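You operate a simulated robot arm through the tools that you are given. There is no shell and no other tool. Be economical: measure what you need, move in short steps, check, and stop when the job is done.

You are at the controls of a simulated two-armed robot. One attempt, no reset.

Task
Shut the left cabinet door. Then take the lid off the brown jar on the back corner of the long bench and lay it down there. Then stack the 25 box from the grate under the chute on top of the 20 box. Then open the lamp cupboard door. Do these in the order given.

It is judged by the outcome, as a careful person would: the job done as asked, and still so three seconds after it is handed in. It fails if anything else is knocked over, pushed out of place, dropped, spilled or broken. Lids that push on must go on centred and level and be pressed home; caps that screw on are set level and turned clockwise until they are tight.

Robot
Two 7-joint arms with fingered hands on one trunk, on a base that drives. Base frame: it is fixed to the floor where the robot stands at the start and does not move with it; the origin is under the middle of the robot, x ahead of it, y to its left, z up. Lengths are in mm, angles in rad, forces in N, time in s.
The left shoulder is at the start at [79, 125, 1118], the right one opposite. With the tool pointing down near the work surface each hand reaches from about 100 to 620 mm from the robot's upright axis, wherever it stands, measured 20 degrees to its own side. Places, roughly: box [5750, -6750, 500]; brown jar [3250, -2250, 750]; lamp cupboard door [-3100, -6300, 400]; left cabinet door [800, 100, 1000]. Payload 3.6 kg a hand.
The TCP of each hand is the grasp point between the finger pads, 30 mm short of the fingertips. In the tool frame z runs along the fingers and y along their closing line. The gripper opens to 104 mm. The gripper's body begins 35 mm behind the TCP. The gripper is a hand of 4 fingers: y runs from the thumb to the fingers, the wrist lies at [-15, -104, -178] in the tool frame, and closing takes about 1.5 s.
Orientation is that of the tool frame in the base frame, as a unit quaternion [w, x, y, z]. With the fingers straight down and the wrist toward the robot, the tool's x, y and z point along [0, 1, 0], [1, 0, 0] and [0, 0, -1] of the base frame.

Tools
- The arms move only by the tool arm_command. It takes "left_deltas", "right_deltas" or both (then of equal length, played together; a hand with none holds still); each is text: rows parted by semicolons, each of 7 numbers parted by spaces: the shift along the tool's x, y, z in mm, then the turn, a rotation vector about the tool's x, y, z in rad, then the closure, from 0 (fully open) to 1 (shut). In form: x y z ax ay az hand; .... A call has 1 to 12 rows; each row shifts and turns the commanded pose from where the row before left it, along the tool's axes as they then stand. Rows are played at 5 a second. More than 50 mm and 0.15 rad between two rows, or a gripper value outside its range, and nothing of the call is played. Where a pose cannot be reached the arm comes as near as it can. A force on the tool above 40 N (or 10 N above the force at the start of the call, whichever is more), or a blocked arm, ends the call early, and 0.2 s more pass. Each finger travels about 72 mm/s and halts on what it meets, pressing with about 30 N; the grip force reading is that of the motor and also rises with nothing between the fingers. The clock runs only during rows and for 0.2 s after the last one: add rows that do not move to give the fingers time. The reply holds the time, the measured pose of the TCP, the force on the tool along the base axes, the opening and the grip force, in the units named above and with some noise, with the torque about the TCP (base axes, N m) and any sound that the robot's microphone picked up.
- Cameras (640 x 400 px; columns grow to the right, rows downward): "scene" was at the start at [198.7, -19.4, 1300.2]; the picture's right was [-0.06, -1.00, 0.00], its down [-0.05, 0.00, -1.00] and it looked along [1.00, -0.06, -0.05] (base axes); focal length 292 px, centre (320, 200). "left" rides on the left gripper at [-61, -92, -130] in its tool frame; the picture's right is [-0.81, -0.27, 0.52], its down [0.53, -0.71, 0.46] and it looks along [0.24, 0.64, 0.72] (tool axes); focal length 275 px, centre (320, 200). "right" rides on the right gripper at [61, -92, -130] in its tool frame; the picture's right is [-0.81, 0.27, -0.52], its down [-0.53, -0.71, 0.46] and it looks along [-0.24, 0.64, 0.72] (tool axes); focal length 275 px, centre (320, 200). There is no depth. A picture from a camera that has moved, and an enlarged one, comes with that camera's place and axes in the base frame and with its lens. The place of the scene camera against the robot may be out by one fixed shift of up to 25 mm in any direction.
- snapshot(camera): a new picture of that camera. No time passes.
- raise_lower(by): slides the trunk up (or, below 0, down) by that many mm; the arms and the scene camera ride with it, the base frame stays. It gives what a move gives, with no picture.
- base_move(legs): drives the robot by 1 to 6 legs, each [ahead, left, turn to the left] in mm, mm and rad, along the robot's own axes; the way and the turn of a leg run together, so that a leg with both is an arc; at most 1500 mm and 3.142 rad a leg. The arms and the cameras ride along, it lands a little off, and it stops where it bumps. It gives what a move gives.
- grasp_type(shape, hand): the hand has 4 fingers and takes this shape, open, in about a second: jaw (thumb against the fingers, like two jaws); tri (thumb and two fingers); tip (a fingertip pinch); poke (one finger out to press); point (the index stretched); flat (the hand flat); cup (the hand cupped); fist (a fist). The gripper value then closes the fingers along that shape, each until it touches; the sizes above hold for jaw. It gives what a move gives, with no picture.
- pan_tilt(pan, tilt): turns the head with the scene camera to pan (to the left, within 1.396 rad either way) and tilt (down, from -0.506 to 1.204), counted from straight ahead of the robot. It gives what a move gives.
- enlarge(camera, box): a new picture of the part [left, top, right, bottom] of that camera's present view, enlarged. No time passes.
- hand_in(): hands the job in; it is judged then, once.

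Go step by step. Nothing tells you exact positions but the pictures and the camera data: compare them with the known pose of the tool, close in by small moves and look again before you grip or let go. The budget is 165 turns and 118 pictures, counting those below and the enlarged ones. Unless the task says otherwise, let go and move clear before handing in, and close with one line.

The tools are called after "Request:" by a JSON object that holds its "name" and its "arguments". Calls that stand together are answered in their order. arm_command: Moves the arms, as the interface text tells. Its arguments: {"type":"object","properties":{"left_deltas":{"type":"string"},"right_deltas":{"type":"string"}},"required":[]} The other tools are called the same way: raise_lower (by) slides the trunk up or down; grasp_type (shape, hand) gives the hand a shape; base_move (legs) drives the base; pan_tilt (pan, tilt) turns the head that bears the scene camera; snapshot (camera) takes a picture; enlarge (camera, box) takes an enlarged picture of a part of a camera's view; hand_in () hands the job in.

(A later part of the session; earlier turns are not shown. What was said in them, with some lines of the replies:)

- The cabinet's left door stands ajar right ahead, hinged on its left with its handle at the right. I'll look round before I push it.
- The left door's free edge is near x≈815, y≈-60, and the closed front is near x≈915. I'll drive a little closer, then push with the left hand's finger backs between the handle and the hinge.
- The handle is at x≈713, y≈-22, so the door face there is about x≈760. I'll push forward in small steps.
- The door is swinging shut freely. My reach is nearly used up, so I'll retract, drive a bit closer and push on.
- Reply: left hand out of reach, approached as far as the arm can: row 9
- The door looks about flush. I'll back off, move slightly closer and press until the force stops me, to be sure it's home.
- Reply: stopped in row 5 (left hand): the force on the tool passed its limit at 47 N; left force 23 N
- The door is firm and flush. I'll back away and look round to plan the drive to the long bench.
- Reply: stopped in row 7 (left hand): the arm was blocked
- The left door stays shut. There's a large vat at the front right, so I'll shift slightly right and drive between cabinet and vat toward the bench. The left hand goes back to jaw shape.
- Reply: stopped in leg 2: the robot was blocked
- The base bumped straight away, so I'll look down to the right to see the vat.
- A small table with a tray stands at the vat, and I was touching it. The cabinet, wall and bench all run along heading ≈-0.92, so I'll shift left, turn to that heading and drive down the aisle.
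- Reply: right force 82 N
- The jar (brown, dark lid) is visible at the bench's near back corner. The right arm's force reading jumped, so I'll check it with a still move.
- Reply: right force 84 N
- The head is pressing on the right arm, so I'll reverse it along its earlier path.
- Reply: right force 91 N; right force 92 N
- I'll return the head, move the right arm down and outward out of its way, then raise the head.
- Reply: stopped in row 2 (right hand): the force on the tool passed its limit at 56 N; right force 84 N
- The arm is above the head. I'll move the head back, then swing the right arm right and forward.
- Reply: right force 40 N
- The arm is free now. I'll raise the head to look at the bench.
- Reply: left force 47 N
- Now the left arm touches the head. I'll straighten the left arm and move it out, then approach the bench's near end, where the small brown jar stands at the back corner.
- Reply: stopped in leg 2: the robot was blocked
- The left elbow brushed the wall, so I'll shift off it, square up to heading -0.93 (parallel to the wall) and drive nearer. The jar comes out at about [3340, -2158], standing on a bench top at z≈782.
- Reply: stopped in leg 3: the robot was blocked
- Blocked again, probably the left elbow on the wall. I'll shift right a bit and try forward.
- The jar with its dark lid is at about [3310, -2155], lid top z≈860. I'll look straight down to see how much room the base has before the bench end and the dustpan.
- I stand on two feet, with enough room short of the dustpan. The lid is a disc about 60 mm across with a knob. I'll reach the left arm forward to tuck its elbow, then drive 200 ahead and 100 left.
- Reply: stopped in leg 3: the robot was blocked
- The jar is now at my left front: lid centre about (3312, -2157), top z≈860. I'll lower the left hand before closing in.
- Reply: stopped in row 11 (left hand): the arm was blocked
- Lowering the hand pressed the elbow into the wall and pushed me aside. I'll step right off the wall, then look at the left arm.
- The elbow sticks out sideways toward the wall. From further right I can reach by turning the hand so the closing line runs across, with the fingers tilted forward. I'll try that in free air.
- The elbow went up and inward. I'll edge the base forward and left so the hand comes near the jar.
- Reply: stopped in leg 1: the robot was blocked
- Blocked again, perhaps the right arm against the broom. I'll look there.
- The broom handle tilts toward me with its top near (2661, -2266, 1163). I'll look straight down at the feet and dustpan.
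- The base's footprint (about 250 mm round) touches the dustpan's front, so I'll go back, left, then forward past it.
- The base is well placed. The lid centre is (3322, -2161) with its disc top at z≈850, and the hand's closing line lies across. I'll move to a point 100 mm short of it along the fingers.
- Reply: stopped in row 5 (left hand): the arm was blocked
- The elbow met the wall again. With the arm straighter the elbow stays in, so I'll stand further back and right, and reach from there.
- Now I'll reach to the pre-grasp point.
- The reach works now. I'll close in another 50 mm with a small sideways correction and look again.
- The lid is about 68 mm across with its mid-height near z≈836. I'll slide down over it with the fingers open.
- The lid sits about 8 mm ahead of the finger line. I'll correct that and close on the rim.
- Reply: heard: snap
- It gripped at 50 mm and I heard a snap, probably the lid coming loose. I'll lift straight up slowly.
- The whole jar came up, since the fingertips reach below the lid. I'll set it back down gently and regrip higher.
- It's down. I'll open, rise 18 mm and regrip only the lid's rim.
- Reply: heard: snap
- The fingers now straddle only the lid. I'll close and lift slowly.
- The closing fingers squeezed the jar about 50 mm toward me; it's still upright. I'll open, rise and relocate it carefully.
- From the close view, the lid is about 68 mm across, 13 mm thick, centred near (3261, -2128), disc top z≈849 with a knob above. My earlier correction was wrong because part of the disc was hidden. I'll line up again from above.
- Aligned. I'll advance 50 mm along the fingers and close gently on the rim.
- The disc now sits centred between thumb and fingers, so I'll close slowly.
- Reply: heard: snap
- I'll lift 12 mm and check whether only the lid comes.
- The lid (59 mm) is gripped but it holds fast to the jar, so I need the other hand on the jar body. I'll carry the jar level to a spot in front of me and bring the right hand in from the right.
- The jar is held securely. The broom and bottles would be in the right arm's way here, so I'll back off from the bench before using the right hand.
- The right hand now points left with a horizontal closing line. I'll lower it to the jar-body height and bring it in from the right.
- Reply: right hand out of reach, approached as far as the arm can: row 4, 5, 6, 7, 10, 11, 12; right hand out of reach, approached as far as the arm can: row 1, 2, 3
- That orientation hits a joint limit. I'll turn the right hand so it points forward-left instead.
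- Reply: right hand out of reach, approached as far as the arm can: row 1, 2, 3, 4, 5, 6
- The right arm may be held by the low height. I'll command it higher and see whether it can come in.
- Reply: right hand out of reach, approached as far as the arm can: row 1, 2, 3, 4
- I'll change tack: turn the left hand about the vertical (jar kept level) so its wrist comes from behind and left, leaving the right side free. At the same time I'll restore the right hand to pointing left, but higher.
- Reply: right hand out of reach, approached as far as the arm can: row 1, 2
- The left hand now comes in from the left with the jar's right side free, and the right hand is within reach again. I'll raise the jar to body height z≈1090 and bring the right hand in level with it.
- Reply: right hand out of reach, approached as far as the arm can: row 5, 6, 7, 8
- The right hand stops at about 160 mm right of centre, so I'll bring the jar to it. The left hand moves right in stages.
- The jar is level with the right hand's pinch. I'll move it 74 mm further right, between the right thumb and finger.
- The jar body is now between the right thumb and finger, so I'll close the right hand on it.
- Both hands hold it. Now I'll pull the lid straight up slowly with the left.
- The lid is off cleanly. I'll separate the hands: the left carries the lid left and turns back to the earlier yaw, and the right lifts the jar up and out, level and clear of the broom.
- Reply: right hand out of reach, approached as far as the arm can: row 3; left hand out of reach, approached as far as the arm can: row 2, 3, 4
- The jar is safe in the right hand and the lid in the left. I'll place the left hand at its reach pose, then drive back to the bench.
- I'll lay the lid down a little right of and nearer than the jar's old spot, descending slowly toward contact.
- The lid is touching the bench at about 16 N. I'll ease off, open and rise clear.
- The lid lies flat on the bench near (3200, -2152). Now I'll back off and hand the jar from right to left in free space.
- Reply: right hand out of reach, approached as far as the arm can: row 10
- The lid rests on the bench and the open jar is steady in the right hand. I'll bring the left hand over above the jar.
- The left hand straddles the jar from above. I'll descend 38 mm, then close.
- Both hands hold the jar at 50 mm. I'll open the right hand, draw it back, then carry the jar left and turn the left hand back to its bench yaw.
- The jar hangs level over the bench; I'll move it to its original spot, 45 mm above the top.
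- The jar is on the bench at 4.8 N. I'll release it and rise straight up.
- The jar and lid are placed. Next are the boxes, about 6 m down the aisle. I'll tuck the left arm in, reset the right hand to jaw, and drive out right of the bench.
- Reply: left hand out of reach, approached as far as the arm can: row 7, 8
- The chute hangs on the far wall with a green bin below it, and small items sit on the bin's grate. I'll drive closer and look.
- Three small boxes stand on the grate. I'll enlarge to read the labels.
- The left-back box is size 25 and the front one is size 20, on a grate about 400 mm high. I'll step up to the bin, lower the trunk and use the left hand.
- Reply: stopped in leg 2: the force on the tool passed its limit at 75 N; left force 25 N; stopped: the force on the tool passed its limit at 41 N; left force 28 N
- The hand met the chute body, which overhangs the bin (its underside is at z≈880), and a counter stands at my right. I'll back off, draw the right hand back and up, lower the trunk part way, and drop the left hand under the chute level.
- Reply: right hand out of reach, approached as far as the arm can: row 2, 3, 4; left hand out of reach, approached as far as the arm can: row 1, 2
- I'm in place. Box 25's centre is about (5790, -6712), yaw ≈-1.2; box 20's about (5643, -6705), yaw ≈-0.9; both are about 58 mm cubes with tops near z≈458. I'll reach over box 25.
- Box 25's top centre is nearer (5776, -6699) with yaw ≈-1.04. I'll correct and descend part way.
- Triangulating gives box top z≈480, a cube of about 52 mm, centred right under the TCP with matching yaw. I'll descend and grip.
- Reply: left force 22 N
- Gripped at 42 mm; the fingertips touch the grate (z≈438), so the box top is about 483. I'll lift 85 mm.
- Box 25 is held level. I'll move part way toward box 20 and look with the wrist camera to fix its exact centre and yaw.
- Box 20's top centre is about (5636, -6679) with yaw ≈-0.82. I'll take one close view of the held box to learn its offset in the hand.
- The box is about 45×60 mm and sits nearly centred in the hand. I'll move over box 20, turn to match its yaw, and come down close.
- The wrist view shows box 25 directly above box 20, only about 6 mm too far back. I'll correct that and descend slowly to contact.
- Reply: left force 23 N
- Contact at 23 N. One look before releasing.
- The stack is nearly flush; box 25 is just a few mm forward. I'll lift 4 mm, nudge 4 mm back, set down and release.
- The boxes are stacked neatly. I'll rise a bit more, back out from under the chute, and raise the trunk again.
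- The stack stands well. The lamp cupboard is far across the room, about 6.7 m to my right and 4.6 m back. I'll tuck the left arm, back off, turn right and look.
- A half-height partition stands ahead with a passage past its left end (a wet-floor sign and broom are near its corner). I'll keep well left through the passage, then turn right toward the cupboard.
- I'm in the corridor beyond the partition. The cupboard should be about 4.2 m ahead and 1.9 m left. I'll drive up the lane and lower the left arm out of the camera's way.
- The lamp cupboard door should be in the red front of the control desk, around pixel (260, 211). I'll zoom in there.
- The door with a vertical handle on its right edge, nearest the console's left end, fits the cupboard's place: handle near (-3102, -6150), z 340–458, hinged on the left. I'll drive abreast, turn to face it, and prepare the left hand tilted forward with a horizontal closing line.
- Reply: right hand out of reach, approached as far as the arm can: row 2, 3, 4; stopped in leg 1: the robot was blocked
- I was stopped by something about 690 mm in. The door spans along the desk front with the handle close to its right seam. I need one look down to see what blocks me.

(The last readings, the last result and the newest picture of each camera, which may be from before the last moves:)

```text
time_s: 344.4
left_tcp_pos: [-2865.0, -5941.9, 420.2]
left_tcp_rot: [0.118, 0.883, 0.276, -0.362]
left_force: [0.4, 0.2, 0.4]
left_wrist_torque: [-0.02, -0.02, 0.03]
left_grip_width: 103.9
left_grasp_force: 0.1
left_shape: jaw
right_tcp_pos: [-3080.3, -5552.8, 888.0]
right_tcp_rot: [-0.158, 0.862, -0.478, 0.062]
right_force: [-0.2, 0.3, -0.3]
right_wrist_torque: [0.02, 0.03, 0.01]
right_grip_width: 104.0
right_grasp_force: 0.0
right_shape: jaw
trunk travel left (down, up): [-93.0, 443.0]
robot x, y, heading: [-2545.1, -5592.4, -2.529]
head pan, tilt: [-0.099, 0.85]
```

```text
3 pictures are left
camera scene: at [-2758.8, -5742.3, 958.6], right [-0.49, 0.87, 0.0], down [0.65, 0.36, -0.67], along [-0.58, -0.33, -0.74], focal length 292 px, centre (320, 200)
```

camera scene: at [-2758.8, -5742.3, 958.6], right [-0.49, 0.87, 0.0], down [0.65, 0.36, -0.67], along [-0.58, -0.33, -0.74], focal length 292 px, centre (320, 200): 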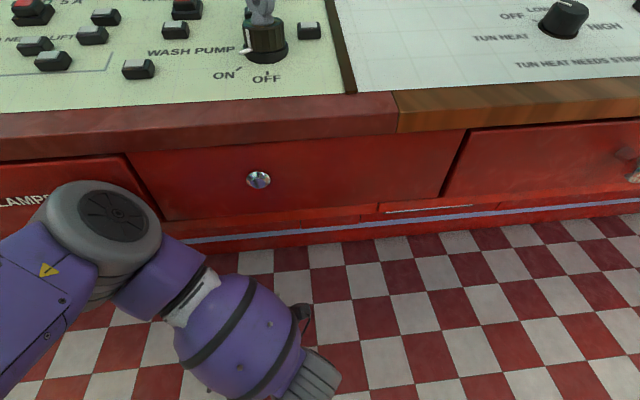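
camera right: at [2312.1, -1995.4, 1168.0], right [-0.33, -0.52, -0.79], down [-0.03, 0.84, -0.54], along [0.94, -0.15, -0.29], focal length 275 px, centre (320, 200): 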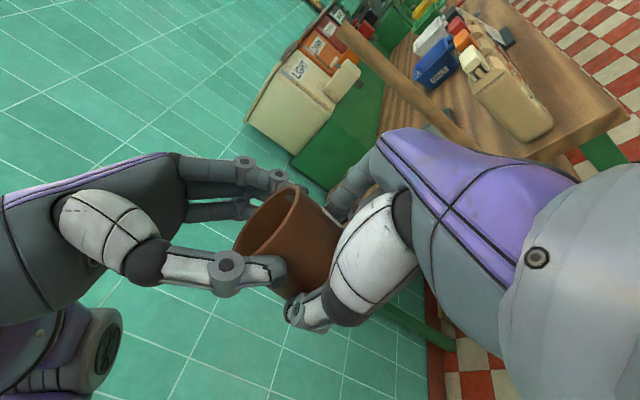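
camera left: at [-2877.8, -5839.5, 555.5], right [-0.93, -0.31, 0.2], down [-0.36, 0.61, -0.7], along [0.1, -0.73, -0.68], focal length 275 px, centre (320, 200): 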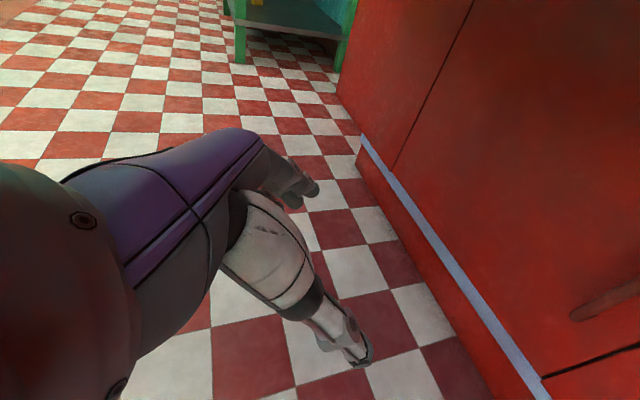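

The blocker is most likely my left elbow against the drawer front. The door's plane is about 860 mm ahead with the handle at about fwd 827, left 41, z≈355. I'll back off slightly, stretch the arm forward and lower (which pulls the elbow in), then advance.

Request:
{"name": "base_move", "arguments": {"legs": [[-60, 0, 0]]}}

Request:
{"name": "arm_command", "arguments": {"left_deltas": "-21.6 -15 38.3 0 0 0 0; -21.6 -15 38.3 0 0 0 0; -21.6 -15 38.3 0 0 0 0; -21.6 -15 38.3 0 0 0 0; 0 0 0 0 0 0 0"}}

Request:
{"name": "base_move", "arguments": {"legs": [[190, 0, 0.015]]}}

```text
time_s: 345.4
left_tcp_pos: [-2821.3, -5910.9, 413.5]
left_tcp_rot: [0.116, 0.885, 0.277, -0.356]
left_force: [-0.5, -0.4, 0.0]
left_wrist_torque: [0.01, 0.01, -0.01]
left_grip_width: 103.5
left_grasp_force: 0.0
left_shape: jaw
right_tcp_pos: [-3040.4, -5525.7, 882.0]
right_tcp_rot: [-0.164, 0.86, -0.478, 0.065]
right_force: [1.3, 0.2, 0.6]
right_wrist_torque: [0.03, 0.01, -0.05]
right_grip_width: 103.8
right_grasp_force: 0.0
right_shape: jaw
trunk travel left (down, up): [-93.0, 443.0]
robot x, y, heading: [-2502.3, -5555.3, -2.53]
head pan, tilt: [-0.099, 0.85]
```

```text
time_s: 346.6
left_tcp_pos: [-2994.7, -5956.1, 363.5]
left_tcp_rot: [0.115, 0.885, 0.275, -0.356]
left_force: [0.2, 0.7, -0.5]
left_wrist_torque: [0.02, -0.01, 0.0]
left_grip_width: 103.6
left_grasp_force: 0.0
left_shape: jaw
right_tcp_pos: [-3040.4, -5524.8, 883.3]
right_tcp_rot: [-0.165, 0.86, -0.478, 0.065]
right_force: [-1.0, 0.3, -0.3]
right_wrist_torque: [0.01, -0.01, -0.03]
right_grip_width: 103.9
right_grasp_force: 0.0
right_shape: jaw
trunk travel left (down, up): [-93.0, 443.0]
robot x, y, heading: [-2497.3, -5556.0, -2.53]
head pan, tilt: [-0.099, 0.85]
```

```text
time_s: 347.8
left_tcp_pos: [-3056.6, -6002.7, 349.5]
left_tcp_rot: [0.109, 0.891, 0.277, -0.342]
left_force: [0.0, -0.6, -0.8]
left_wrist_torque: [0.03, 0.0, -0.02]
left_grip_width: 103.5
left_grasp_force: 0.1
left_shape: jaw
right_tcp_pos: [-3118.9, -5588.7, 885.0]
right_tcp_rot: [-0.162, 0.864, -0.473, 0.062]
right_force: [-0.2, 0.1, 0.1]
right_wrist_torque: [0.0, -0.01, -0.01]
right_grip_width: 103.9
right_grasp_force: 0.1
right_shape: jaw
trunk travel left (down, up): [-93.0, 443.0]
robot x, y, heading: [-2585.0, -5618.6, -2.521]
head pan, tilt: [-0.099, 0.85]
stopped in leg 1: the robot was blocked; the commanded pose is now the measured one
```

The overhang reaches about 250 mm in front of the door, so the hand must go in nearly horizontally below z≈530. I'll back off, lower the trunk the rest of the way and level the fingers.

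Request:
{"name": "base_move", "arguments": {"legs": [[-150, 0, 0]]}}

Request:
{"name": "arm_command", "arguments": {"left_deltas": "0 0 0 0 -0.13 0 0; 0 0 0 0 -0.13 0 0; 0 0 0 0 -0.13 0 0; 0 0 0 0 -0.13 0 0; 0 0 0 0 -0.11 0 0; -30 0 -6 0 0 0 0; -30 0 -6 0 0 0 0; -20 0 -4 0 0 0 0; 0 0 0 0 0 0 0"}}

Request:
{"name": "raise_lower", "arguments": {"by": -90}}

```text
time_s: 349.2
left_tcp_pos: [-2937.5, -5915.4, 346.6]
left_tcp_rot: [0.108, 0.892, 0.277, -0.34]
left_force: [0.7, 0.1, 0.0]
left_wrist_torque: [0.07, 0.0, 0.03]
left_grip_width: 103.8
left_grasp_force: 0.2
left_shape: jaw
right_tcp_pos: [-3002.5, -5502.5, 882.9]
right_tcp_rot: [-0.165, 0.863, -0.473, 0.064]
right_force: [0.3, -0.3, -0.5]
right_wrist_torque: [0.03, 0.02, -0.03]
right_grip_width: 103.9
right_grasp_force: 0.1
right_shape: jaw
trunk travel left (down, up): [-93.0, 443.0]
robot x, y, heading: [-2461.4, -5529.1, -2.518]
head pan, tilt: [-0.099, 0.85]
```

```text
time_s: 351.2
left_tcp_pos: [-2927.6, -5922.6, 442.3]
left_tcp_rot: [0.189, 0.743, 0.229, -0.599]
left_force: [0.1, 0.2, 0.1]
left_wrist_torque: [-0.02, -0.01, 0.01]
left_grip_width: 103.6
left_grasp_force: 0.1
left_shape: jaw
left hand out of reach, approached as far as the arm can: row 4, 5
right_tcp_pos: [-3002.3, -5502.1, 882.8]
right_tcp_rot: [-0.165, 0.863, -0.473, 0.065]
right_force: [0.1, -0.5, 0.7]
right_wrist_torque: [-0.01, -0.01, -0.02]
right_grip_width: 103.9
right_grasp_force: 0.0
right_shape: jaw
trunk travel left (down, up): [-93.0, 443.0]
robot x, y, heading: [-2456.9, -5529.8, -2.512]
head pan, tilt: [-0.099, 0.85]
```

```text
time_s: 352.5
left_tcp_pos: [-2929.0, -5923.3, 353.5]
left_tcp_rot: [0.189, 0.743, 0.23, -0.6]
left_force: [0.7, 0.5, 0.0]
left_wrist_torque: [0.0, 0.01, -0.01]
left_grip_width: 103.7
left_grasp_force: 0.0
left_shape: jaw
right_tcp_pos: [-3002.2, -5501.4, 792.3]
right_tcp_rot: [-0.165, 0.863, -0.474, 0.064]
right_force: [-0.3, 0.6, 0.3]
right_wrist_torque: [0.0, -0.01, 0.01]
right_grip_width: 104.0
right_grasp_force: 0.0
right_shape: jaw
trunk travel left (down, up): [-3.0, 533.0]
robot x, y, heading: [-2460.8, -5526.6, -2.519]
head pan, tilt: [-0.099, 0.85]
```

The fingers are nearly level at z≈353. I'll raise the right hand clear of the desk top and drive in 245 mm, then look with the wrist camera.

Request:
{"name": "arm_command", "arguments": {"right_deltas": "0 0 -40 0 0 0 0; 0 0 -40 0 0 0 0; 0 0 -40 0 0 0 0; 0 0 -40 0 0 0 0; 0 0 0 0 0 0 0"}}

Request:
{"name": "base_move", "arguments": {"legs": [[245, 0, 0.01]]}}

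Request:
{"name": "snapshot", "arguments": {"camera": "left"}}

```text
time_s: 353.7
left_tcp_pos: [-2927.5, -5922.2, 353.2]
left_tcp_rot: [0.189, 0.743, 0.23, -0.599]
left_force: [-0.5, 0.6, 0.5]
left_wrist_torque: [-0.02, -0.01, 0.03]
left_grip_width: 103.8
left_grasp_force: 0.0
left_shape: jaw
right_tcp_pos: [-3074.2, -5576.2, 847.3]
right_tcp_rot: [-0.164, 0.864, -0.472, 0.066]
right_force: [2.1, 0.9, 0.4]
right_wrist_torque: [0.05, -0.03, -0.01]
right_grip_width: 103.3
right_grasp_force: 0.0
right_shape: jaw
right hand out of reach, approached as far as the arm can: row 1, 2, 3, 4
trunk travel left (down, up): [-3.0, 533.0]
robot x, y, heading: [-2463.0, -5525.2, -2.519]
head pan, tilt: [-0.099, 0.85]
```

```text
time_s: 354.6
left_tcp_pos: [-2956.1, -5941.5, 354.5]
left_tcp_rot: [0.188, 0.742, 0.229, -0.602]
left_force: [-0.6, -0.1, 0.4]
left_wrist_torque: [0.0, 0.01, 0.03]
left_grip_width: 104.0
left_grasp_force: 0.0
left_shape: jaw
right_tcp_pos: [-3094.4, -5590.2, 852.9]
right_tcp_rot: [-0.167, 0.864, -0.471, 0.065]
right_force: [24.0, 13.8, 13.9]
right_wrist_torque: [0.35, -0.35, -0.18]
right_grip_width: 92.3
right_grasp_force: 0.1
right_shape: jaw
trunk travel left (down, up): [-3.0, 533.0]
robot x, y, heading: [-2484.6, -5548.6, -2.52]
head pan, tilt: [-0.099, 0.85]
stopped in leg 1: the force on the tool passed its limit at 44 N (the readings are from after the stop); the commanded pose is now the measured one
```

```text
2 pictures are left
camera left: at [-2912.3, -5800.4, 441.4], right [-0.71, -0.15, 0.69], down [-0.68, 0.4, -0.62], along [-0.18, -0.91, -0.39], focal length 275 px, centre (320, 200)
```

left: 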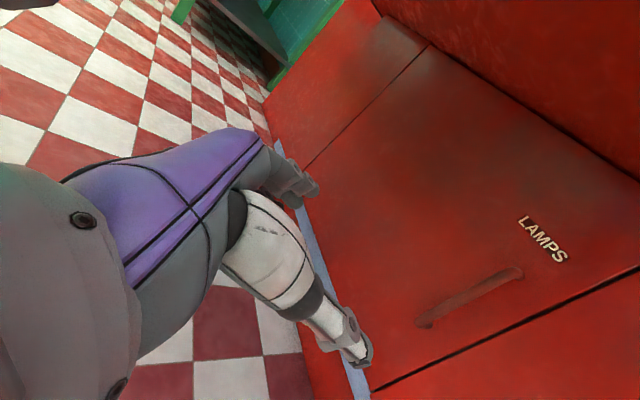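

The door is clearly labelled LAMPS and its handle is at (-3190, -6095), z 281–425. The right hand touched the desk edge, so I'll draw it back and aside before driving in.

Request:
{"name": "base_move", "arguments": {"legs": [[-60, 0, 0]]}}

Request:
{"name": "arm_command", "arguments": {"right_deltas": "-15 -20 30 0 0 0 0; -15 -30 30 0 0 0 0; -15 -30 30 0 0 0 0; -15 -30 30 0 0 0 0; -15 -30 20 0 0 0 0; 0 -30 0 0 0 0 0; 0 -20 0 0 0 0 0; 0 0 0 0 0 0 0"}}

```text
time_s: 355.6
left_tcp_pos: [-2907.3, -5906.6, 352.7]
left_tcp_rot: [0.189, 0.743, 0.229, -0.6]
left_force: [-0.1, 0.4, 0.7]
left_wrist_torque: [0.0, 0.0, 0.01]
left_grip_width: 103.6
left_grasp_force: 0.0
left_shape: jaw
right_tcp_pos: [-3050.9, -5558.1, 850.2]
right_tcp_rot: [-0.167, 0.863, -0.472, 0.065]
right_force: [0.1, -0.1, 0.3]
right_wrist_torque: [-0.01, -0.03, -0.02]
right_grip_width: 104.1
right_grasp_force: 0.0
right_shape: jaw
trunk travel left (down, up): [-3.0, 533.0]
robot x, y, heading: [-2441.3, -5515.1, -2.52]
head pan, tilt: [-0.099, 0.85]
```

```text
time_s: 357.4
left_tcp_pos: [-2907.8, -5907.6, 352.8]
left_tcp_rot: [0.189, 0.743, 0.228, -0.6]
left_force: [0.3, 0.4, -0.3]
left_wrist_torque: [0.0, 0.0, 0.0]
left_grip_width: 103.9
left_grasp_force: 0.1
left_shape: jaw
right_tcp_pos: [-2909.0, -5375.6, 773.1]
right_tcp_rot: [-0.167, 0.863, -0.472, 0.066]
right_force: [-0.5, 0.6, 0.0]
right_wrist_torque: [0.02, 0.02, 0.02]
right_grip_width: 103.6
right_grasp_force: 0.0
right_shape: jaw
right hand out of reach, approached as far as the arm can: row 2, 3, 4
trunk travel left (down, up): [-3.0, 533.0]
robot x, y, heading: [-2436.6, -5514.3, -2.52]
head pan, tilt: [-0.099, 0.85]
```

Request:
{"name": "arm_command", "arguments": {"right_deltas": "0 -25 15 0 0 0 0; 0 -25 15 0 0 0 0; 0 -25 15 0 0 0 0; 0 0 0 0 0 0 0"}}

Request:
{"name": "base_move", "arguments": {"legs": [[240, 0, 0]]}}

```text
time_s: 358.4
left_tcp_pos: [-2907.6, -5907.5, 352.3]
left_tcp_rot: [0.188, 0.743, 0.229, -0.6]
left_force: [1.4, 0.1, -0.9]
left_wrist_torque: [-0.02, 0.03, 0.01]
left_grip_width: 103.8
left_grasp_force: 0.0
left_shape: jaw
right_tcp_pos: [-2836.1, -5328.4, 757.6]
right_tcp_rot: [-0.167, 0.863, -0.472, 0.066]
right_force: [-0.2, -0.2, -0.5]
right_wrist_torque: [0.0, 0.0, 0.01]
right_grip_width: 103.8
right_grasp_force: 0.1
right_shape: jaw
trunk travel left (down, up): [-3.0, 533.0]
robot x, y, heading: [-2440.5, -5515.5, -2.522]
head pan, tilt: [-0.099, 0.85]
```

```text
time_s: 360.2
left_tcp_pos: [-3085.9, -6032.3, 338.1]
left_tcp_rot: [0.183, 0.753, 0.231, -0.588]
left_force: [-0.1, 0.1, 1.0]
left_wrist_torque: [0.02, 0.04, 0.04]
left_grip_width: 103.4
left_grasp_force: 0.1
left_shape: jaw
right_tcp_pos: [-3026.6, -5465.5, 758.7]
right_tcp_rot: [-0.169, 0.864, -0.47, 0.065]
right_force: [-0.6, 0.5, 0.1]
right_wrist_torque: [0.03, 0.0, -0.01]
right_grip_width: 103.8
right_grasp_force: 0.1
right_shape: jaw
trunk travel left (down, up): [-3.0, 533.0]
robot x, y, heading: [-2631.5, -5651.1, -2.517]
head pan, tilt: [-0.099, 0.85]
stopped in leg 1: the robot was blocked; the commanded pose is now the measured one
```

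I'm almost in; the handle is 121 mm ahead of the grasp point. I'll ease the base back a little and reach forward with the arm.

Request:
{"name": "base_move", "arguments": {"legs": [[-15, 0, 0]]}}

Request:
{"name": "arm_command", "arguments": {"left_deltas": "-9 -2.4 28 0 0 0 0; -9 -2.4 28 0 0 0 0; -9 -2.4 28 0 0 0 0; -6 -2.4 20 0 0 0 0; 0 0 0 0 0 0 0"}}

```text
time_s: 361.0
left_tcp_pos: [-3074.5, -6024.1, 338.2]
left_tcp_rot: [0.182, 0.754, 0.232, -0.587]
left_force: [-0.6, 0.7, 0.0]
left_wrist_torque: [0.02, -0.03, -0.01]
left_grip_width: 103.7
left_grasp_force: 0.0
left_shape: jaw
right_tcp_pos: [-3014.0, -5456.7, 757.5]
right_tcp_rot: [-0.168, 0.864, -0.47, 0.065]
right_force: [-0.1, 0.3, -2.0]
right_wrist_torque: [0.02, 0.01, -0.01]
right_grip_width: 103.8
right_grasp_force: 0.1
right_shape: jaw
trunk travel left (down, up): [-3.0, 533.0]
robot x, y, heading: [-2614.6, -5638.8, -2.525]
head pan, tilt: [-0.099, 0.85]
```

```text
time_s: 362.2
left_tcp_pos: [-3169.0, -6075.7, 345.1]
left_tcp_rot: [0.183, 0.754, 0.231, -0.587]
left_force: [-0.3, 0.0, -1.7]
left_wrist_torque: [-0.02, 0.0, -0.01]
left_grip_width: 104.0
left_grasp_force: 0.1
left_shape: jaw
right_tcp_pos: [-3015.3, -5456.1, 757.9]
right_tcp_rot: [-0.169, 0.864, -0.47, 0.065]
right_force: [0.0, -0.3, -0.2]
right_wrist_torque: [0.02, -0.02, 0.0]
right_grip_width: 103.9
right_grasp_force: 0.1
right_shape: jaw
trunk travel left (down, up): [-3.0, 533.0]
robot x, y, heading: [-2617.5, -5639.1, -2.515]
head pan, tilt: [-0.099, 0.85]
```

The bar should now be just inside the fingertips. I'll advance 16 mm and close; the grip width will tell whether I have the bar.

Request:
{"name": "arm_command", "arguments": {"left_deltas": "0 2 8 0 0 0 0; 0 1 8 0 0 0 0; 0 0 0 0 0 0 0.3; 0 0 0 0 0 0 0.5; 0 0 0 0 0 0 0.7; 0 0 0 0 0 0 0.9; 0 0 0 0 0 0 1; 0 0 0 0 0 0 1; 0 0 0 0 0 0 1; 0 0 0 0 0 0 1"}}

```text
time_s: 364.4
left_tcp_pos: [-3171.1, -6089.8, 343.5]
left_tcp_rot: [0.182, 0.753, 0.231, -0.588]
left_force: [-2.2, 8.6, 0.0]
left_wrist_torque: [0.05, 0.07, -0.26]
left_grip_width: 5.9
left_grasp_force: 30.0
left_shape: jaw
left hand out of reach, approached as far as the arm can: row 1, 2
right_tcp_pos: [-3014.4, -5455.9, 757.5]
right_tcp_rot: [-0.168, 0.864, -0.47, 0.066]
right_force: [0.3, -0.6, -0.5]
right_wrist_torque: [0.03, -0.04, 0.0]
right_grip_width: 103.7
right_grasp_force: 0.0
right_shape: jaw
trunk travel left (down, up): [-3.0, 533.0]
robot x, y, heading: [-2620.5, -5640.0, -2.52]
head pan, tilt: [-0.099, 0.85]
```

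The hand closed to 6 mm with a side force, so it may hold the bar. I'll pull back gently and watch the force.

Request:
{"name": "arm_command", "arguments": {"left_deltas": "0 0 -8 0 0 0 1; 0 0 -8 0 0 0 1; 0 0 -8 0 0 0 1; 0 0 -8 0 0 0 1; 0 0 0 0 0 0 1"}}

```text
time_s: 365.6
left_tcp_pos: [-3146.3, -6074.5, 355.9]
left_tcp_rot: [0.185, 0.75, 0.23, -0.592]
left_force: [-0.2, 0.4, 0.2]
left_wrist_torque: [-0.06, 0.02, 0.0]
left_grip_width: 4.8
left_grasp_force: 29.8
left_shape: jaw
right_tcp_pos: [-3012.8, -5456.0, 756.9]
right_tcp_rot: [-0.167, 0.864, -0.47, 0.065]
right_force: [0.2, 0.0, 0.0]
right_wrist_torque: [0.03, 0.02, 0.02]
right_grip_width: 103.9
right_grasp_force: 0.1
right_shape: jaw
trunk travel left (down, up): [-3.0, 533.0]
robot x, y, heading: [-2615.6, -5637.7, -2.52]
head pan, tilt: [-0.099, 0.85]
```

That slipped off: the bar was only at the fingertips. I'll open, move the base 32 mm closer, re-centre and look before closing.

Request:
{"name": "arm_command", "arguments": {"left_deltas": "0 0 -8 0 0 0 0.5; 0 0 -8 0 0 0 0; 0 -4 0 0 0 0 0; 0 -4 0 0 0 0 0; 0 0 0 0 0 0 0; 0 0 0 0 0 0 0; 0 0 0 0 0 0 0"}}

Request:
{"name": "base_move", "arguments": {"legs": [[35, 0, 0]]}}

Request:
{"name": "arm_command", "arguments": {"left_deltas": "0 0 10 0 0 0 0; 0 0 8 0 0 0 0; 0 0 0 0 0 0 0"}}

Request:
{"name": "snapshot", "arguments": {"camera": "left"}}

```text
time_s: 367.2
left_tcp_pos: [-3133.3, -6058.0, 352.8]
left_tcp_rot: [0.182, 0.756, 0.233, -0.584]
left_force: [-0.2, 0.3, 0.1]
left_wrist_torque: [0.03, 0.0, 0.01]
left_grip_width: 103.7
left_grasp_force: 0.0
left_shape: jaw
right_tcp_pos: [-3013.8, -5458.4, 757.6]
right_tcp_rot: [-0.169, 0.864, -0.47, 0.064]
right_force: [0.8, -0.3, -0.4]
right_wrist_torque: [0.03, -0.02, 0.0]
right_grip_width: 103.7
right_grasp_force: 0.0
right_shape: jaw
trunk travel left (down, up): [-3.0, 533.0]
robot x, y, heading: [-2617.9, -5638.7, -2.519]
head pan, tilt: [-0.099, 0.85]
```

```text
time_s: 368.2
left_tcp_pos: [-3137.4, -6057.0, 322.1]
left_tcp_rot: [0.173, 0.774, 0.238, -0.561]
left_force: [0.5, 0.2, 1.2]
left_wrist_torque: [0.03, 0.01, -0.01]
left_grip_width: 103.9
left_grasp_force: 0.1
left_shape: jaw
right_tcp_pos: [-3039.3, -5475.4, 757.7]
right_tcp_rot: [-0.168, 0.865, -0.469, 0.064]
right_force: [-0.8, 0.2, 0.8]
right_wrist_torque: [0.03, -0.06, 0.0]
right_grip_width: 104.0
right_grasp_force: 0.0
right_shape: jaw
trunk travel left (down, up): [-3.0, 533.0]
robot x, y, heading: [-2645.4, -5651.9, -2.516]
head pan, tilt: [-0.099, 0.85]
stopped in leg 1: the robot was blocked; the commanded pose is now the measured one
```

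```text
time_s: 369.0
left_tcp_pos: [-3151.1, -6066.2, 316.0]
left_tcp_rot: [0.172, 0.773, 0.237, -0.562]
left_force: [0.2, 0.5, 0.4]
left_wrist_torque: [0.0, 0.02, -0.01]
left_grip_width: 103.6
left_grasp_force: 0.0
left_shape: jaw
right_tcp_pos: [-3040.0, -5476.1, 758.1]
right_tcp_rot: [-0.168, 0.865, -0.469, 0.065]
right_force: [-1.2, 0.0, -0.1]
right_wrist_torque: [0.03, 0.02, -0.01]
right_grip_width: 103.9
right_grasp_force: 0.1
right_shape: jaw
trunk travel left (down, up): [-3.0, 533.0]
robot x, y, heading: [-2642.2, -5658.6, -2.519]
head pan, tilt: [-0.099, 0.85]
```

```text
1 pictures are left
camera left: at [-3115.2, -5931.2, 414.8], right [-0.77, -0.19, 0.61], down [-0.62, 0.44, -0.65], along [-0.15, -0.88, -0.46], focal length 275 px, centre (320, 200)
```

left: 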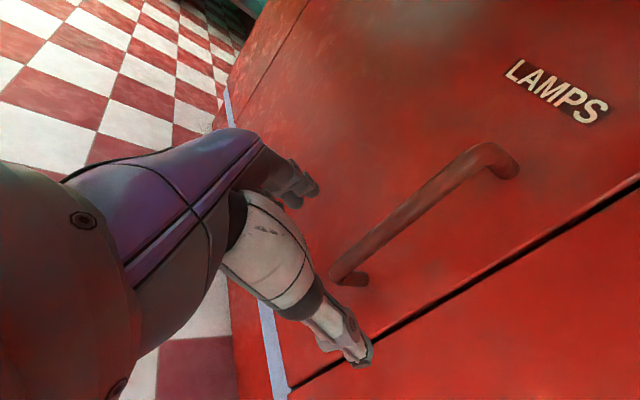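

The wrist view confirms the bar at L≈-6207, z 291–419; my hand is just too low and 56 mm short. I'll raise 40 mm, push in 48 mm and close.

Request:
{"name": "arm_command", "arguments": {"left_deltas": "-19 1 -6 0 0 0 0; -19 1 -6 0 0 0 0; -5 0 15 0 0 0 0; -5 0 15 0 0 0 0; -5 0 16 0 0 0 0; 0 0 0 0 0 0 0"}}

```text
time_s: 370.6
left_tcp_pos: [-3164.5, -6081.2, 320.8]
left_tcp_rot: [0.166, 0.791, 0.246, -0.535]
left_force: [-0.3, 0.2, 0.4]
left_wrist_torque: [0.05, 0.01, 0.0]
left_grip_width: 103.8
left_grasp_force: 0.1
left_shape: jaw
right_tcp_pos: [-3037.9, -5478.3, 758.1]
right_tcp_rot: [-0.168, 0.865, -0.467, 0.064]
right_force: [1.1, 0.5, 0.7]
right_wrist_torque: [-0.01, -0.03, -0.01]
right_grip_width: 103.9
right_grasp_force: 0.0
right_shape: jaw
trunk travel left (down, up): [-3.0, 533.0]
robot x, y, heading: [-2640.3, -5657.3, -2.509]
head pan, tilt: [-0.099, 0.85]
stopped in row 6 (left hand): the arm was blocked; the commanded pose is now the measured one
```

The forearm is pressing on the overhang because the arm is still bent. I'll step back 28 mm, straighten the arm fully toward the handle, then step in again.

Request:
{"name": "base_move", "arguments": {"legs": [[-28, 0, 0]]}}

Request:
{"name": "arm_command", "arguments": {"left_deltas": "-12 0 9 0 -0.06 0 0; -12 0 9 0 -0.06 0 0; -13 0 9 0 0 0 0; 0 0 8 0 0 0 0; 0 0 0 0 0 0 0"}}

Request:
{"name": "base_move", "arguments": {"legs": [[18, 0, 0]]}}

```text
time_s: 371.4
left_tcp_pos: [-3143.6, -6066.3, 321.7]
left_tcp_rot: [0.165, 0.79, 0.245, -0.537]
left_force: [-0.4, 0.3, -1.1]
left_wrist_torque: [0.02, 0.0, -0.03]
left_grip_width: 104.0
left_grasp_force: 0.0
left_shape: jaw
right_tcp_pos: [-3016.8, -5462.1, 757.3]
right_tcp_rot: [-0.167, 0.866, -0.468, 0.064]
right_force: [0.0, 0.2, 0.7]
right_wrist_torque: [-0.01, -0.01, 0.0]
right_grip_width: 104.0
right_grasp_force: 0.1
right_shape: jaw
trunk travel left (down, up): [-3.0, 533.0]
robot x, y, heading: [-2619.1, -5640.3, -2.51]
head pan, tilt: [-0.099, 0.85]
```

```text
time_s: 372.6
left_tcp_pos: [-3179.3, -6091.6, 349.6]
left_tcp_rot: [0.18, 0.757, 0.234, -0.583]
left_force: [-0.2, 0.3, -0.1]
left_wrist_torque: [0.01, 0.03, 0.01]
left_grip_width: 103.8
left_grasp_force: 0.1
left_shape: jaw
left hand out of reach, approached as far as the arm can: row 4
right_tcp_pos: [-3018.8, -5461.8, 758.0]
right_tcp_rot: [-0.168, 0.865, -0.468, 0.065]
right_force: [-0.4, -0.2, -0.4]
right_wrist_torque: [-0.01, 0.02, -0.01]
right_grip_width: 103.9
right_grasp_force: 0.0
right_shape: jaw
trunk travel left (down, up): [-3.0, 533.0]
robot x, y, heading: [-2620.0, -5643.3, -2.51]
head pan, tilt: [-0.099, 0.85]
```

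```text
time_s: 373.4
left_tcp_pos: [-3193.2, -6103.7, 348.7]
left_tcp_rot: [0.18, 0.757, 0.236, -0.582]
left_force: [-0.1, -0.9, 0.6]
left_wrist_torque: [-0.03, -0.03, -0.02]
left_grip_width: 103.8
left_grasp_force: 0.1
left_shape: jaw
right_tcp_pos: [-3031.5, -5472.6, 758.7]
right_tcp_rot: [-0.168, 0.865, -0.468, 0.064]
right_force: [-0.2, -0.3, 0.5]
right_wrist_torque: [0.02, 0.01, 0.03]
right_grip_width: 103.8
right_grasp_force: 0.0
right_shape: jaw
trunk travel left (down, up): [-3.0, 533.0]
robot x, y, heading: [-2632.3, -5654.3, -2.511]
head pan, tilt: [-0.099, 0.85]
```

The grasp point is now right on the bar (L≈-6208, z 349). I'll close.

Request:
{"name": "arm_command", "arguments": {"left_deltas": "0 0 0 0 0 0 0.3; 0 0 0 0 0 0 0.5; 0 0 0 0 0 0 0.7; 0 0 0 0 0 0 0.85; 0 0 0 0 0 0 1; 0 0 0 0 0 0 1; 0 0 0 0 0 0 1; 0 0 0 0 0 0 1"}}

```text
time_s: 375.2
left_tcp_pos: [-3193.9, -6101.9, 350.4]
left_tcp_rot: [0.18, 0.757, 0.235, -0.582]
left_force: [-3.0, 1.4, 1.3]
left_wrist_torque: [-0.07, -0.03, 0.02]
left_grip_width: 0.0
left_grasp_force: 29.9
left_shape: jaw
right_tcp_pos: [-3032.2, -5471.9, 758.3]
right_tcp_rot: [-0.167, 0.866, -0.468, 0.064]
right_force: [-0.4, 0.2, 0.3]
right_wrist_torque: [-0.01, -0.01, -0.01]
right_grip_width: 104.1
right_grasp_force: 0.2
right_shape: jaw
trunk travel left (down, up): [-3.0, 533.0]
robot x, y, heading: [-2632.7, -5651.7, -2.513]
head pan, tilt: [-0.099, 0.85]
```

The fingertips met, which may mean they've closed around behind the bar. I'll pull gently with the base.

Request:
{"name": "base_move", "arguments": {"legs": [[-40, 0, 0]]}}

```text
time_s: 376.1
left_tcp_pos: [-3160.2, -6081.1, 349.1]
left_tcp_rot: [0.181, 0.756, 0.236, -0.583]
left_force: [3.3, -9.0, 0.4]
left_wrist_torque: [-0.12, -0.04, -0.01]
left_grip_width: 0.0
left_grasp_force: 30.0
left_shape: jaw
right_tcp_pos: [-2998.4, -5450.5, 758.1]
right_tcp_rot: [-0.168, 0.866, -0.467, 0.063]
right_force: [0.0, -0.1, 0.5]
right_wrist_torque: [-0.04, 0.0, -0.01]
right_grip_width: 104.0
right_grasp_force: 0.0
right_shape: jaw
trunk travel left (down, up): [-3.0, 533.0]
robot x, y, heading: [-2605.0, -5626.8, -2.511]
head pan, tilt: [-0.099, 0.85]
```

There's a sideways pull of about 9 N, consistent with the door moving on its hinge. I'll keep pulling along the arc (hinge on the left).

Request:
{"name": "base_move", "arguments": {"legs": [[-40, 7, 0]]}}

Request:
{"name": "base_move", "arguments": {"legs": [[-42, 13, 0]]}}

```text
time_s: 377.0
left_tcp_pos: [-3124.0, -6065.0, 350.5]
left_tcp_rot: [0.183, 0.756, 0.236, -0.582]
left_force: [3.6, -10.1, -1.3]
left_wrist_torque: [-0.15, 0.04, -0.01]
left_grip_width: 0.0
left_grasp_force: 30.0
left_shape: jaw
right_tcp_pos: [-2963.7, -5432.2, 757.4]
right_tcp_rot: [-0.169, 0.866, -0.467, 0.064]
right_force: [1.0, 0.0, -0.6]
right_wrist_torque: [0.01, -0.01, -0.01]
right_grip_width: 103.7
right_grasp_force: 0.0
right_shape: jaw
trunk travel left (down, up): [-3.0, 533.0]
robot x, y, heading: [-2564.6, -5614.0, -2.51]
head pan, tilt: [-0.099, 0.85]
```

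```text
time_s: 377.9
left_tcp_pos: [-3081.5, -6052.8, 349.4]
left_tcp_rot: [0.184, 0.755, 0.236, -0.583]
left_force: [2.0, -8.7, -1.0]
left_wrist_torque: [-0.09, 0.01, -0.03]
left_grip_width: 0.0
left_grasp_force: 30.3
left_shape: jaw
right_tcp_pos: [-2924.1, -5418.0, 756.9]
right_tcp_rot: [-0.169, 0.865, -0.468, 0.065]
right_force: [-1.2, 0.0, 0.2]
right_wrist_torque: [0.04, 0.01, -0.02]
right_grip_width: 104.1
right_grasp_force: 0.0
right_shape: jaw
trunk travel left (down, up): [-3.0, 533.0]
robot x, y, heading: [-2523.3, -5597.7, -2.513]
head pan, tilt: [-0.099, 0.85]
```

Still engaged, door about 20° open. Continuing along the arc.

Request:
{"name": "base_move", "arguments": {"legs": [[-42, 20, 0], [-40, 25, 0]]}}

Request:
{"name": "base_move", "arguments": {"legs": [[-36, 30, 0], [-32, 34, 0]]}}

```text
time_s: 379.3
left_tcp_pos: [-2990.3, -6040.2, 351.3]
left_tcp_rot: [0.185, 0.756, 0.236, -0.582]
left_force: [-0.2, -2.6, -0.6]
left_wrist_torque: [-0.02, -0.05, -0.03]
left_grip_width: 0.0
left_grasp_force: 29.8
left_shape: jaw
right_tcp_pos: [-2830.5, -5406.2, 758.9]
right_tcp_rot: [-0.168, 0.865, -0.468, 0.063]
right_force: [-0.1, -0.3, 0.2]
right_wrist_torque: [-0.02, 0.0, 0.01]
right_grip_width: 104.1
right_grasp_force: 0.1
right_shape: jaw
trunk travel left (down, up): [-3.0, 533.0]
robot x, y, heading: [-2431.3, -5586.3, -2.512]
head pan, tilt: [-0.099, 0.85]
```

```text
time_s: 380.8
left_tcp_pos: [-2897.5, -6050.5, 350.4]
left_tcp_rot: [0.185, 0.756, 0.236, -0.582]
left_force: [-0.6, 0.2, 0.2]
left_wrist_torque: [0.01, -0.03, -0.01]
left_grip_width: 0.0
left_grasp_force: 29.5
left_shape: jaw
right_tcp_pos: [-2737.8, -5417.3, 758.8]
right_tcp_rot: [-0.167, 0.866, -0.467, 0.064]
right_force: [1.0, -0.5, 0.0]
right_wrist_torque: [0.04, -0.04, 0.02]
right_grip_width: 103.6
right_grasp_force: 0.0
right_shape: jaw
trunk travel left (down, up): [-3.0, 533.0]
robot x, y, heading: [-2338.1, -5600.1, -2.515]
head pan, tilt: [-0.099, 0.85]
```

The force has faded, so I'll test engagement with a small straight pull.

Request:
{"name": "base_move", "arguments": {"legs": [[-30, 0, 0]]}}

```text
time_s: 381.8
left_tcp_pos: [-2867.1, -6047.3, 352.2]
left_tcp_rot: [0.193, 0.752, 0.241, -0.582]
left_force: [-0.2, -6.0, -3.8]
left_wrist_torque: [-0.07, 0.08, -0.04]
left_grip_width: 0.0
left_grasp_force: 29.7
left_shape: jaw
right_tcp_pos: [-2712.4, -5400.7, 757.1]
right_tcp_rot: [-0.167, 0.867, -0.466, 0.064]
right_force: [-0.3, -0.4, 1.0]
right_wrist_torque: [0.01, 0.02, 0.04]
right_grip_width: 104.0
right_grasp_force: 0.1
right_shape: jaw
trunk travel left (down, up): [-3.0, 533.0]
robot x, y, heading: [-2314.7, -5579.0, -2.511]
head pan, tilt: [-0.099, 0.85]
stopped in leg 1: the force on the tool passed its limit at 44 N (the readings are from after the stop); the commanded pose is now the measured one
```

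Engaged, door about 55° open. I'll follow the arc a bit further.

Request:
{"name": "base_move", "arguments": {"legs": [[-20, 40, 0]]}}

Request:
{"name": "base_move", "arguments": {"legs": [[-20, 55, 0]]}}

```text
time_s: 382.9
left_tcp_pos: [-2827.5, -6065.5, 351.9]
left_tcp_rot: [0.194, 0.752, 0.24, -0.582]
left_force: [-0.2, -1.3, 0.8]
left_wrist_torque: [-0.05, -0.03, -0.05]
left_grip_width: 0.0
left_grasp_force: 30.1
left_shape: jaw
right_tcp_pos: [-2673.3, -5420.1, 758.0]
right_tcp_rot: [-0.167, 0.866, -0.467, 0.065]
right_force: [-0.1, -0.6, 0.5]
right_wrist_torque: [-0.02, 0.0, 0.02]
right_grip_width: 103.8
right_grasp_force: 0.0
right_shape: jaw
trunk travel left (down, up): [-3.0, 533.0]
robot x, y, heading: [-2278.7, -5600.6, -2.513]
head pan, tilt: [-0.099, 0.85]
```

```text
time_s: 384.1
left_tcp_pos: [-2777.6, -6099.0, 352.5]
left_tcp_rot: [0.193, 0.751, 0.241, -0.583]
left_force: [0.6, 0.3, -0.1]
left_wrist_torque: [-0.02, 0.01, 0.0]
left_grip_width: 0.0
left_grasp_force: 30.5
left_shape: jaw
right_tcp_pos: [-2623.4, -5455.5, 757.8]
right_tcp_rot: [-0.168, 0.866, -0.467, 0.065]
right_force: [-0.1, -0.9, 0.1]
right_wrist_torque: [0.03, 0.03, 0.0]
right_grip_width: 103.9
right_grasp_force: 0.1
right_shape: jaw
trunk travel left (down, up): [-3.0, 533.0]
robot x, y, heading: [-2221.8, -5633.0, -2.512]
head pan, tilt: [-0.099, 0.85]
```

The door is about 70° open. I'll open the fingers only part way (so they don't push the door) and withdraw straight back.

Request:
{"name": "arm_command", "arguments": {"left_deltas": "0 0 0 0 0 0 0.8; 0 0 0 0 0 0 0.7; 0 0 0 0 0 0 0.62; 0 0 0 0 0 0 0.62; 0 0 0 0 0 0 0.62; 0 0 0 0 0 0 0.62"}}

Request:
{"name": "base_move", "arguments": {"legs": [[-60, 0, 0]]}}

```text
time_s: 385.4
left_tcp_pos: [-2778.5, -6099.4, 353.0]
left_tcp_rot: [0.194, 0.752, 0.241, -0.583]
left_force: [0.3, 0.2, -0.1]
left_wrist_torque: [-0.05, 0.01, -0.03]
left_grip_width: 39.5
left_grasp_force: 0.1
left_shape: jaw
right_tcp_pos: [-2624.0, -5456.5, 757.9]
right_tcp_rot: [-0.167, 0.866, -0.467, 0.065]
right_force: [-1.3, 0.1, 0.0]
right_wrist_torque: [-0.06, 0.05, 0.04]
right_grip_width: 103.8
right_grasp_force: 0.1
right_shape: jaw
trunk travel left (down, up): [-3.0, 533.0]
robot x, y, heading: [-2224.2, -5634.0, -2.505]
head pan, tilt: [-0.099, 0.85]
```

```text
time_s: 386.4
left_tcp_pos: [-2730.3, -6063.5, 352.7]
left_tcp_rot: [0.194, 0.752, 0.242, -0.582]
left_force: [-0.3, 0.4, 0.4]
left_wrist_torque: [-0.01, 0.03, -0.01]
left_grip_width: 39.4
left_grasp_force: 0.1
left_shape: jaw
right_tcp_pos: [-2575.2, -5419.3, 756.9]
right_tcp_rot: [-0.168, 0.866, -0.466, 0.065]
right_force: [0.0, 0.1, -0.4]
right_wrist_torque: [0.0, 0.04, 0.03]
right_grip_width: 104.1
right_grasp_force: 0.1
right_shape: jaw
trunk travel left (down, up): [-3.0, 533.0]
robot x, y, heading: [-2176.9, -5602.0, -2.505]
head pan, tilt: [-0.099, 0.85]
```

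I'm free of the handle with no load. I'll back away and use the last picture to check the door.

Request:
{"name": "base_move", "arguments": {"legs": [[-380, 0, 0]]}}

Request:
{"name": "pan_tilt", "arguments": {"pan": 0.0, "tilt": 0.5}}

Request:
{"name": "snapshot", "arguments": {"camera": "scene"}}

```text
time_s: 388.8
left_tcp_pos: [-2428.7, -5838.0, 352.5]
left_tcp_rot: [0.192, 0.752, 0.239, -0.583]
left_force: [0.4, 0.1, -0.6]
left_wrist_torque: [0.0, -0.02, -0.01]
left_grip_width: 39.6
left_grasp_force: 0.1
left_shape: jaw
right_tcp_pos: [-2270.0, -5195.0, 757.1]
right_tcp_rot: [-0.167, 0.864, -0.47, 0.066]
right_force: [0.2, 1.0, -0.5]
right_wrist_torque: [-0.01, 0.0, 0.02]
right_grip_width: 103.7
right_grasp_force: 0.1
right_shape: jaw
trunk travel left (down, up): [-3.0, 533.0]
robot x, y, heading: [-1875.1, -5372.8, -2.516]
head pan, tilt: [-0.099, 0.85]
```

```text
time_s: 389.6
left_tcp_pos: [-2427.5, -5839.6, 351.7]
left_tcp_rot: [0.192, 0.753, 0.239, -0.583]
left_force: [-0.7, 0.9, -0.6]
left_wrist_torque: [0.02, 0.02, -0.02]
left_grip_width: 39.3
left_grasp_force: 0.1
left_shape: jaw
right_tcp_pos: [-2269.1, -5195.2, 758.0]
right_tcp_rot: [-0.167, 0.865, -0.469, 0.065]
right_force: [0.3, -0.7, -1.2]
right_wrist_torque: [-0.03, -0.01, 0.0]
right_grip_width: 104.2
right_grasp_force: 0.1
right_shape: jaw
trunk travel left (down, up): [-3.0, 533.0]
robot x, y, heading: [-1873.2, -5374.8, -2.517]
head pan, tilt: [0.0, 0.499]
```

```text
0 pictures are left
camera scene: at [-2114.9, -5565.6, 906.3], right [-0.59, 0.81, 0.0], down [0.39, 0.28, -0.88], along [-0.71, -0.51, -0.48], focal length 292 px, centre (320, 200)
```

scene: 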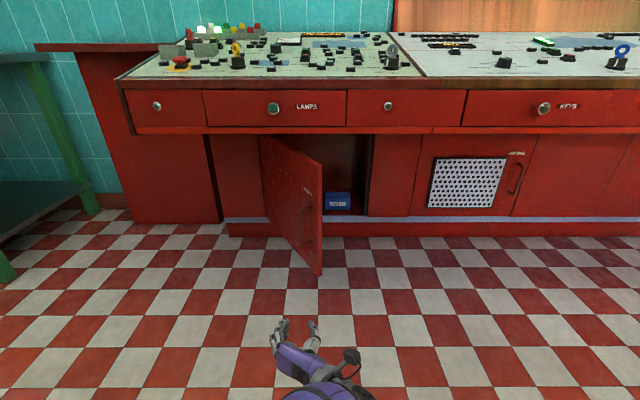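

The LAMPS cupboard door stands wide open, both hands are clear, and nothing nearby has been disturbed. All four jobs are done, so I'll hand in.

Request:
{"name": "hand_in", "arguments": {}}

```text
The job is handed in.
```

All four jobs were done in order: the left cabinet door is shut, the jar's lid is laid on the bench beside the jar, the 25 box is stacked on the 20 box, and the lamp cupboard door is open about 70°; the jar was briefly carried off the bench to free its lid, then set back within about 15 mm of its old spot.
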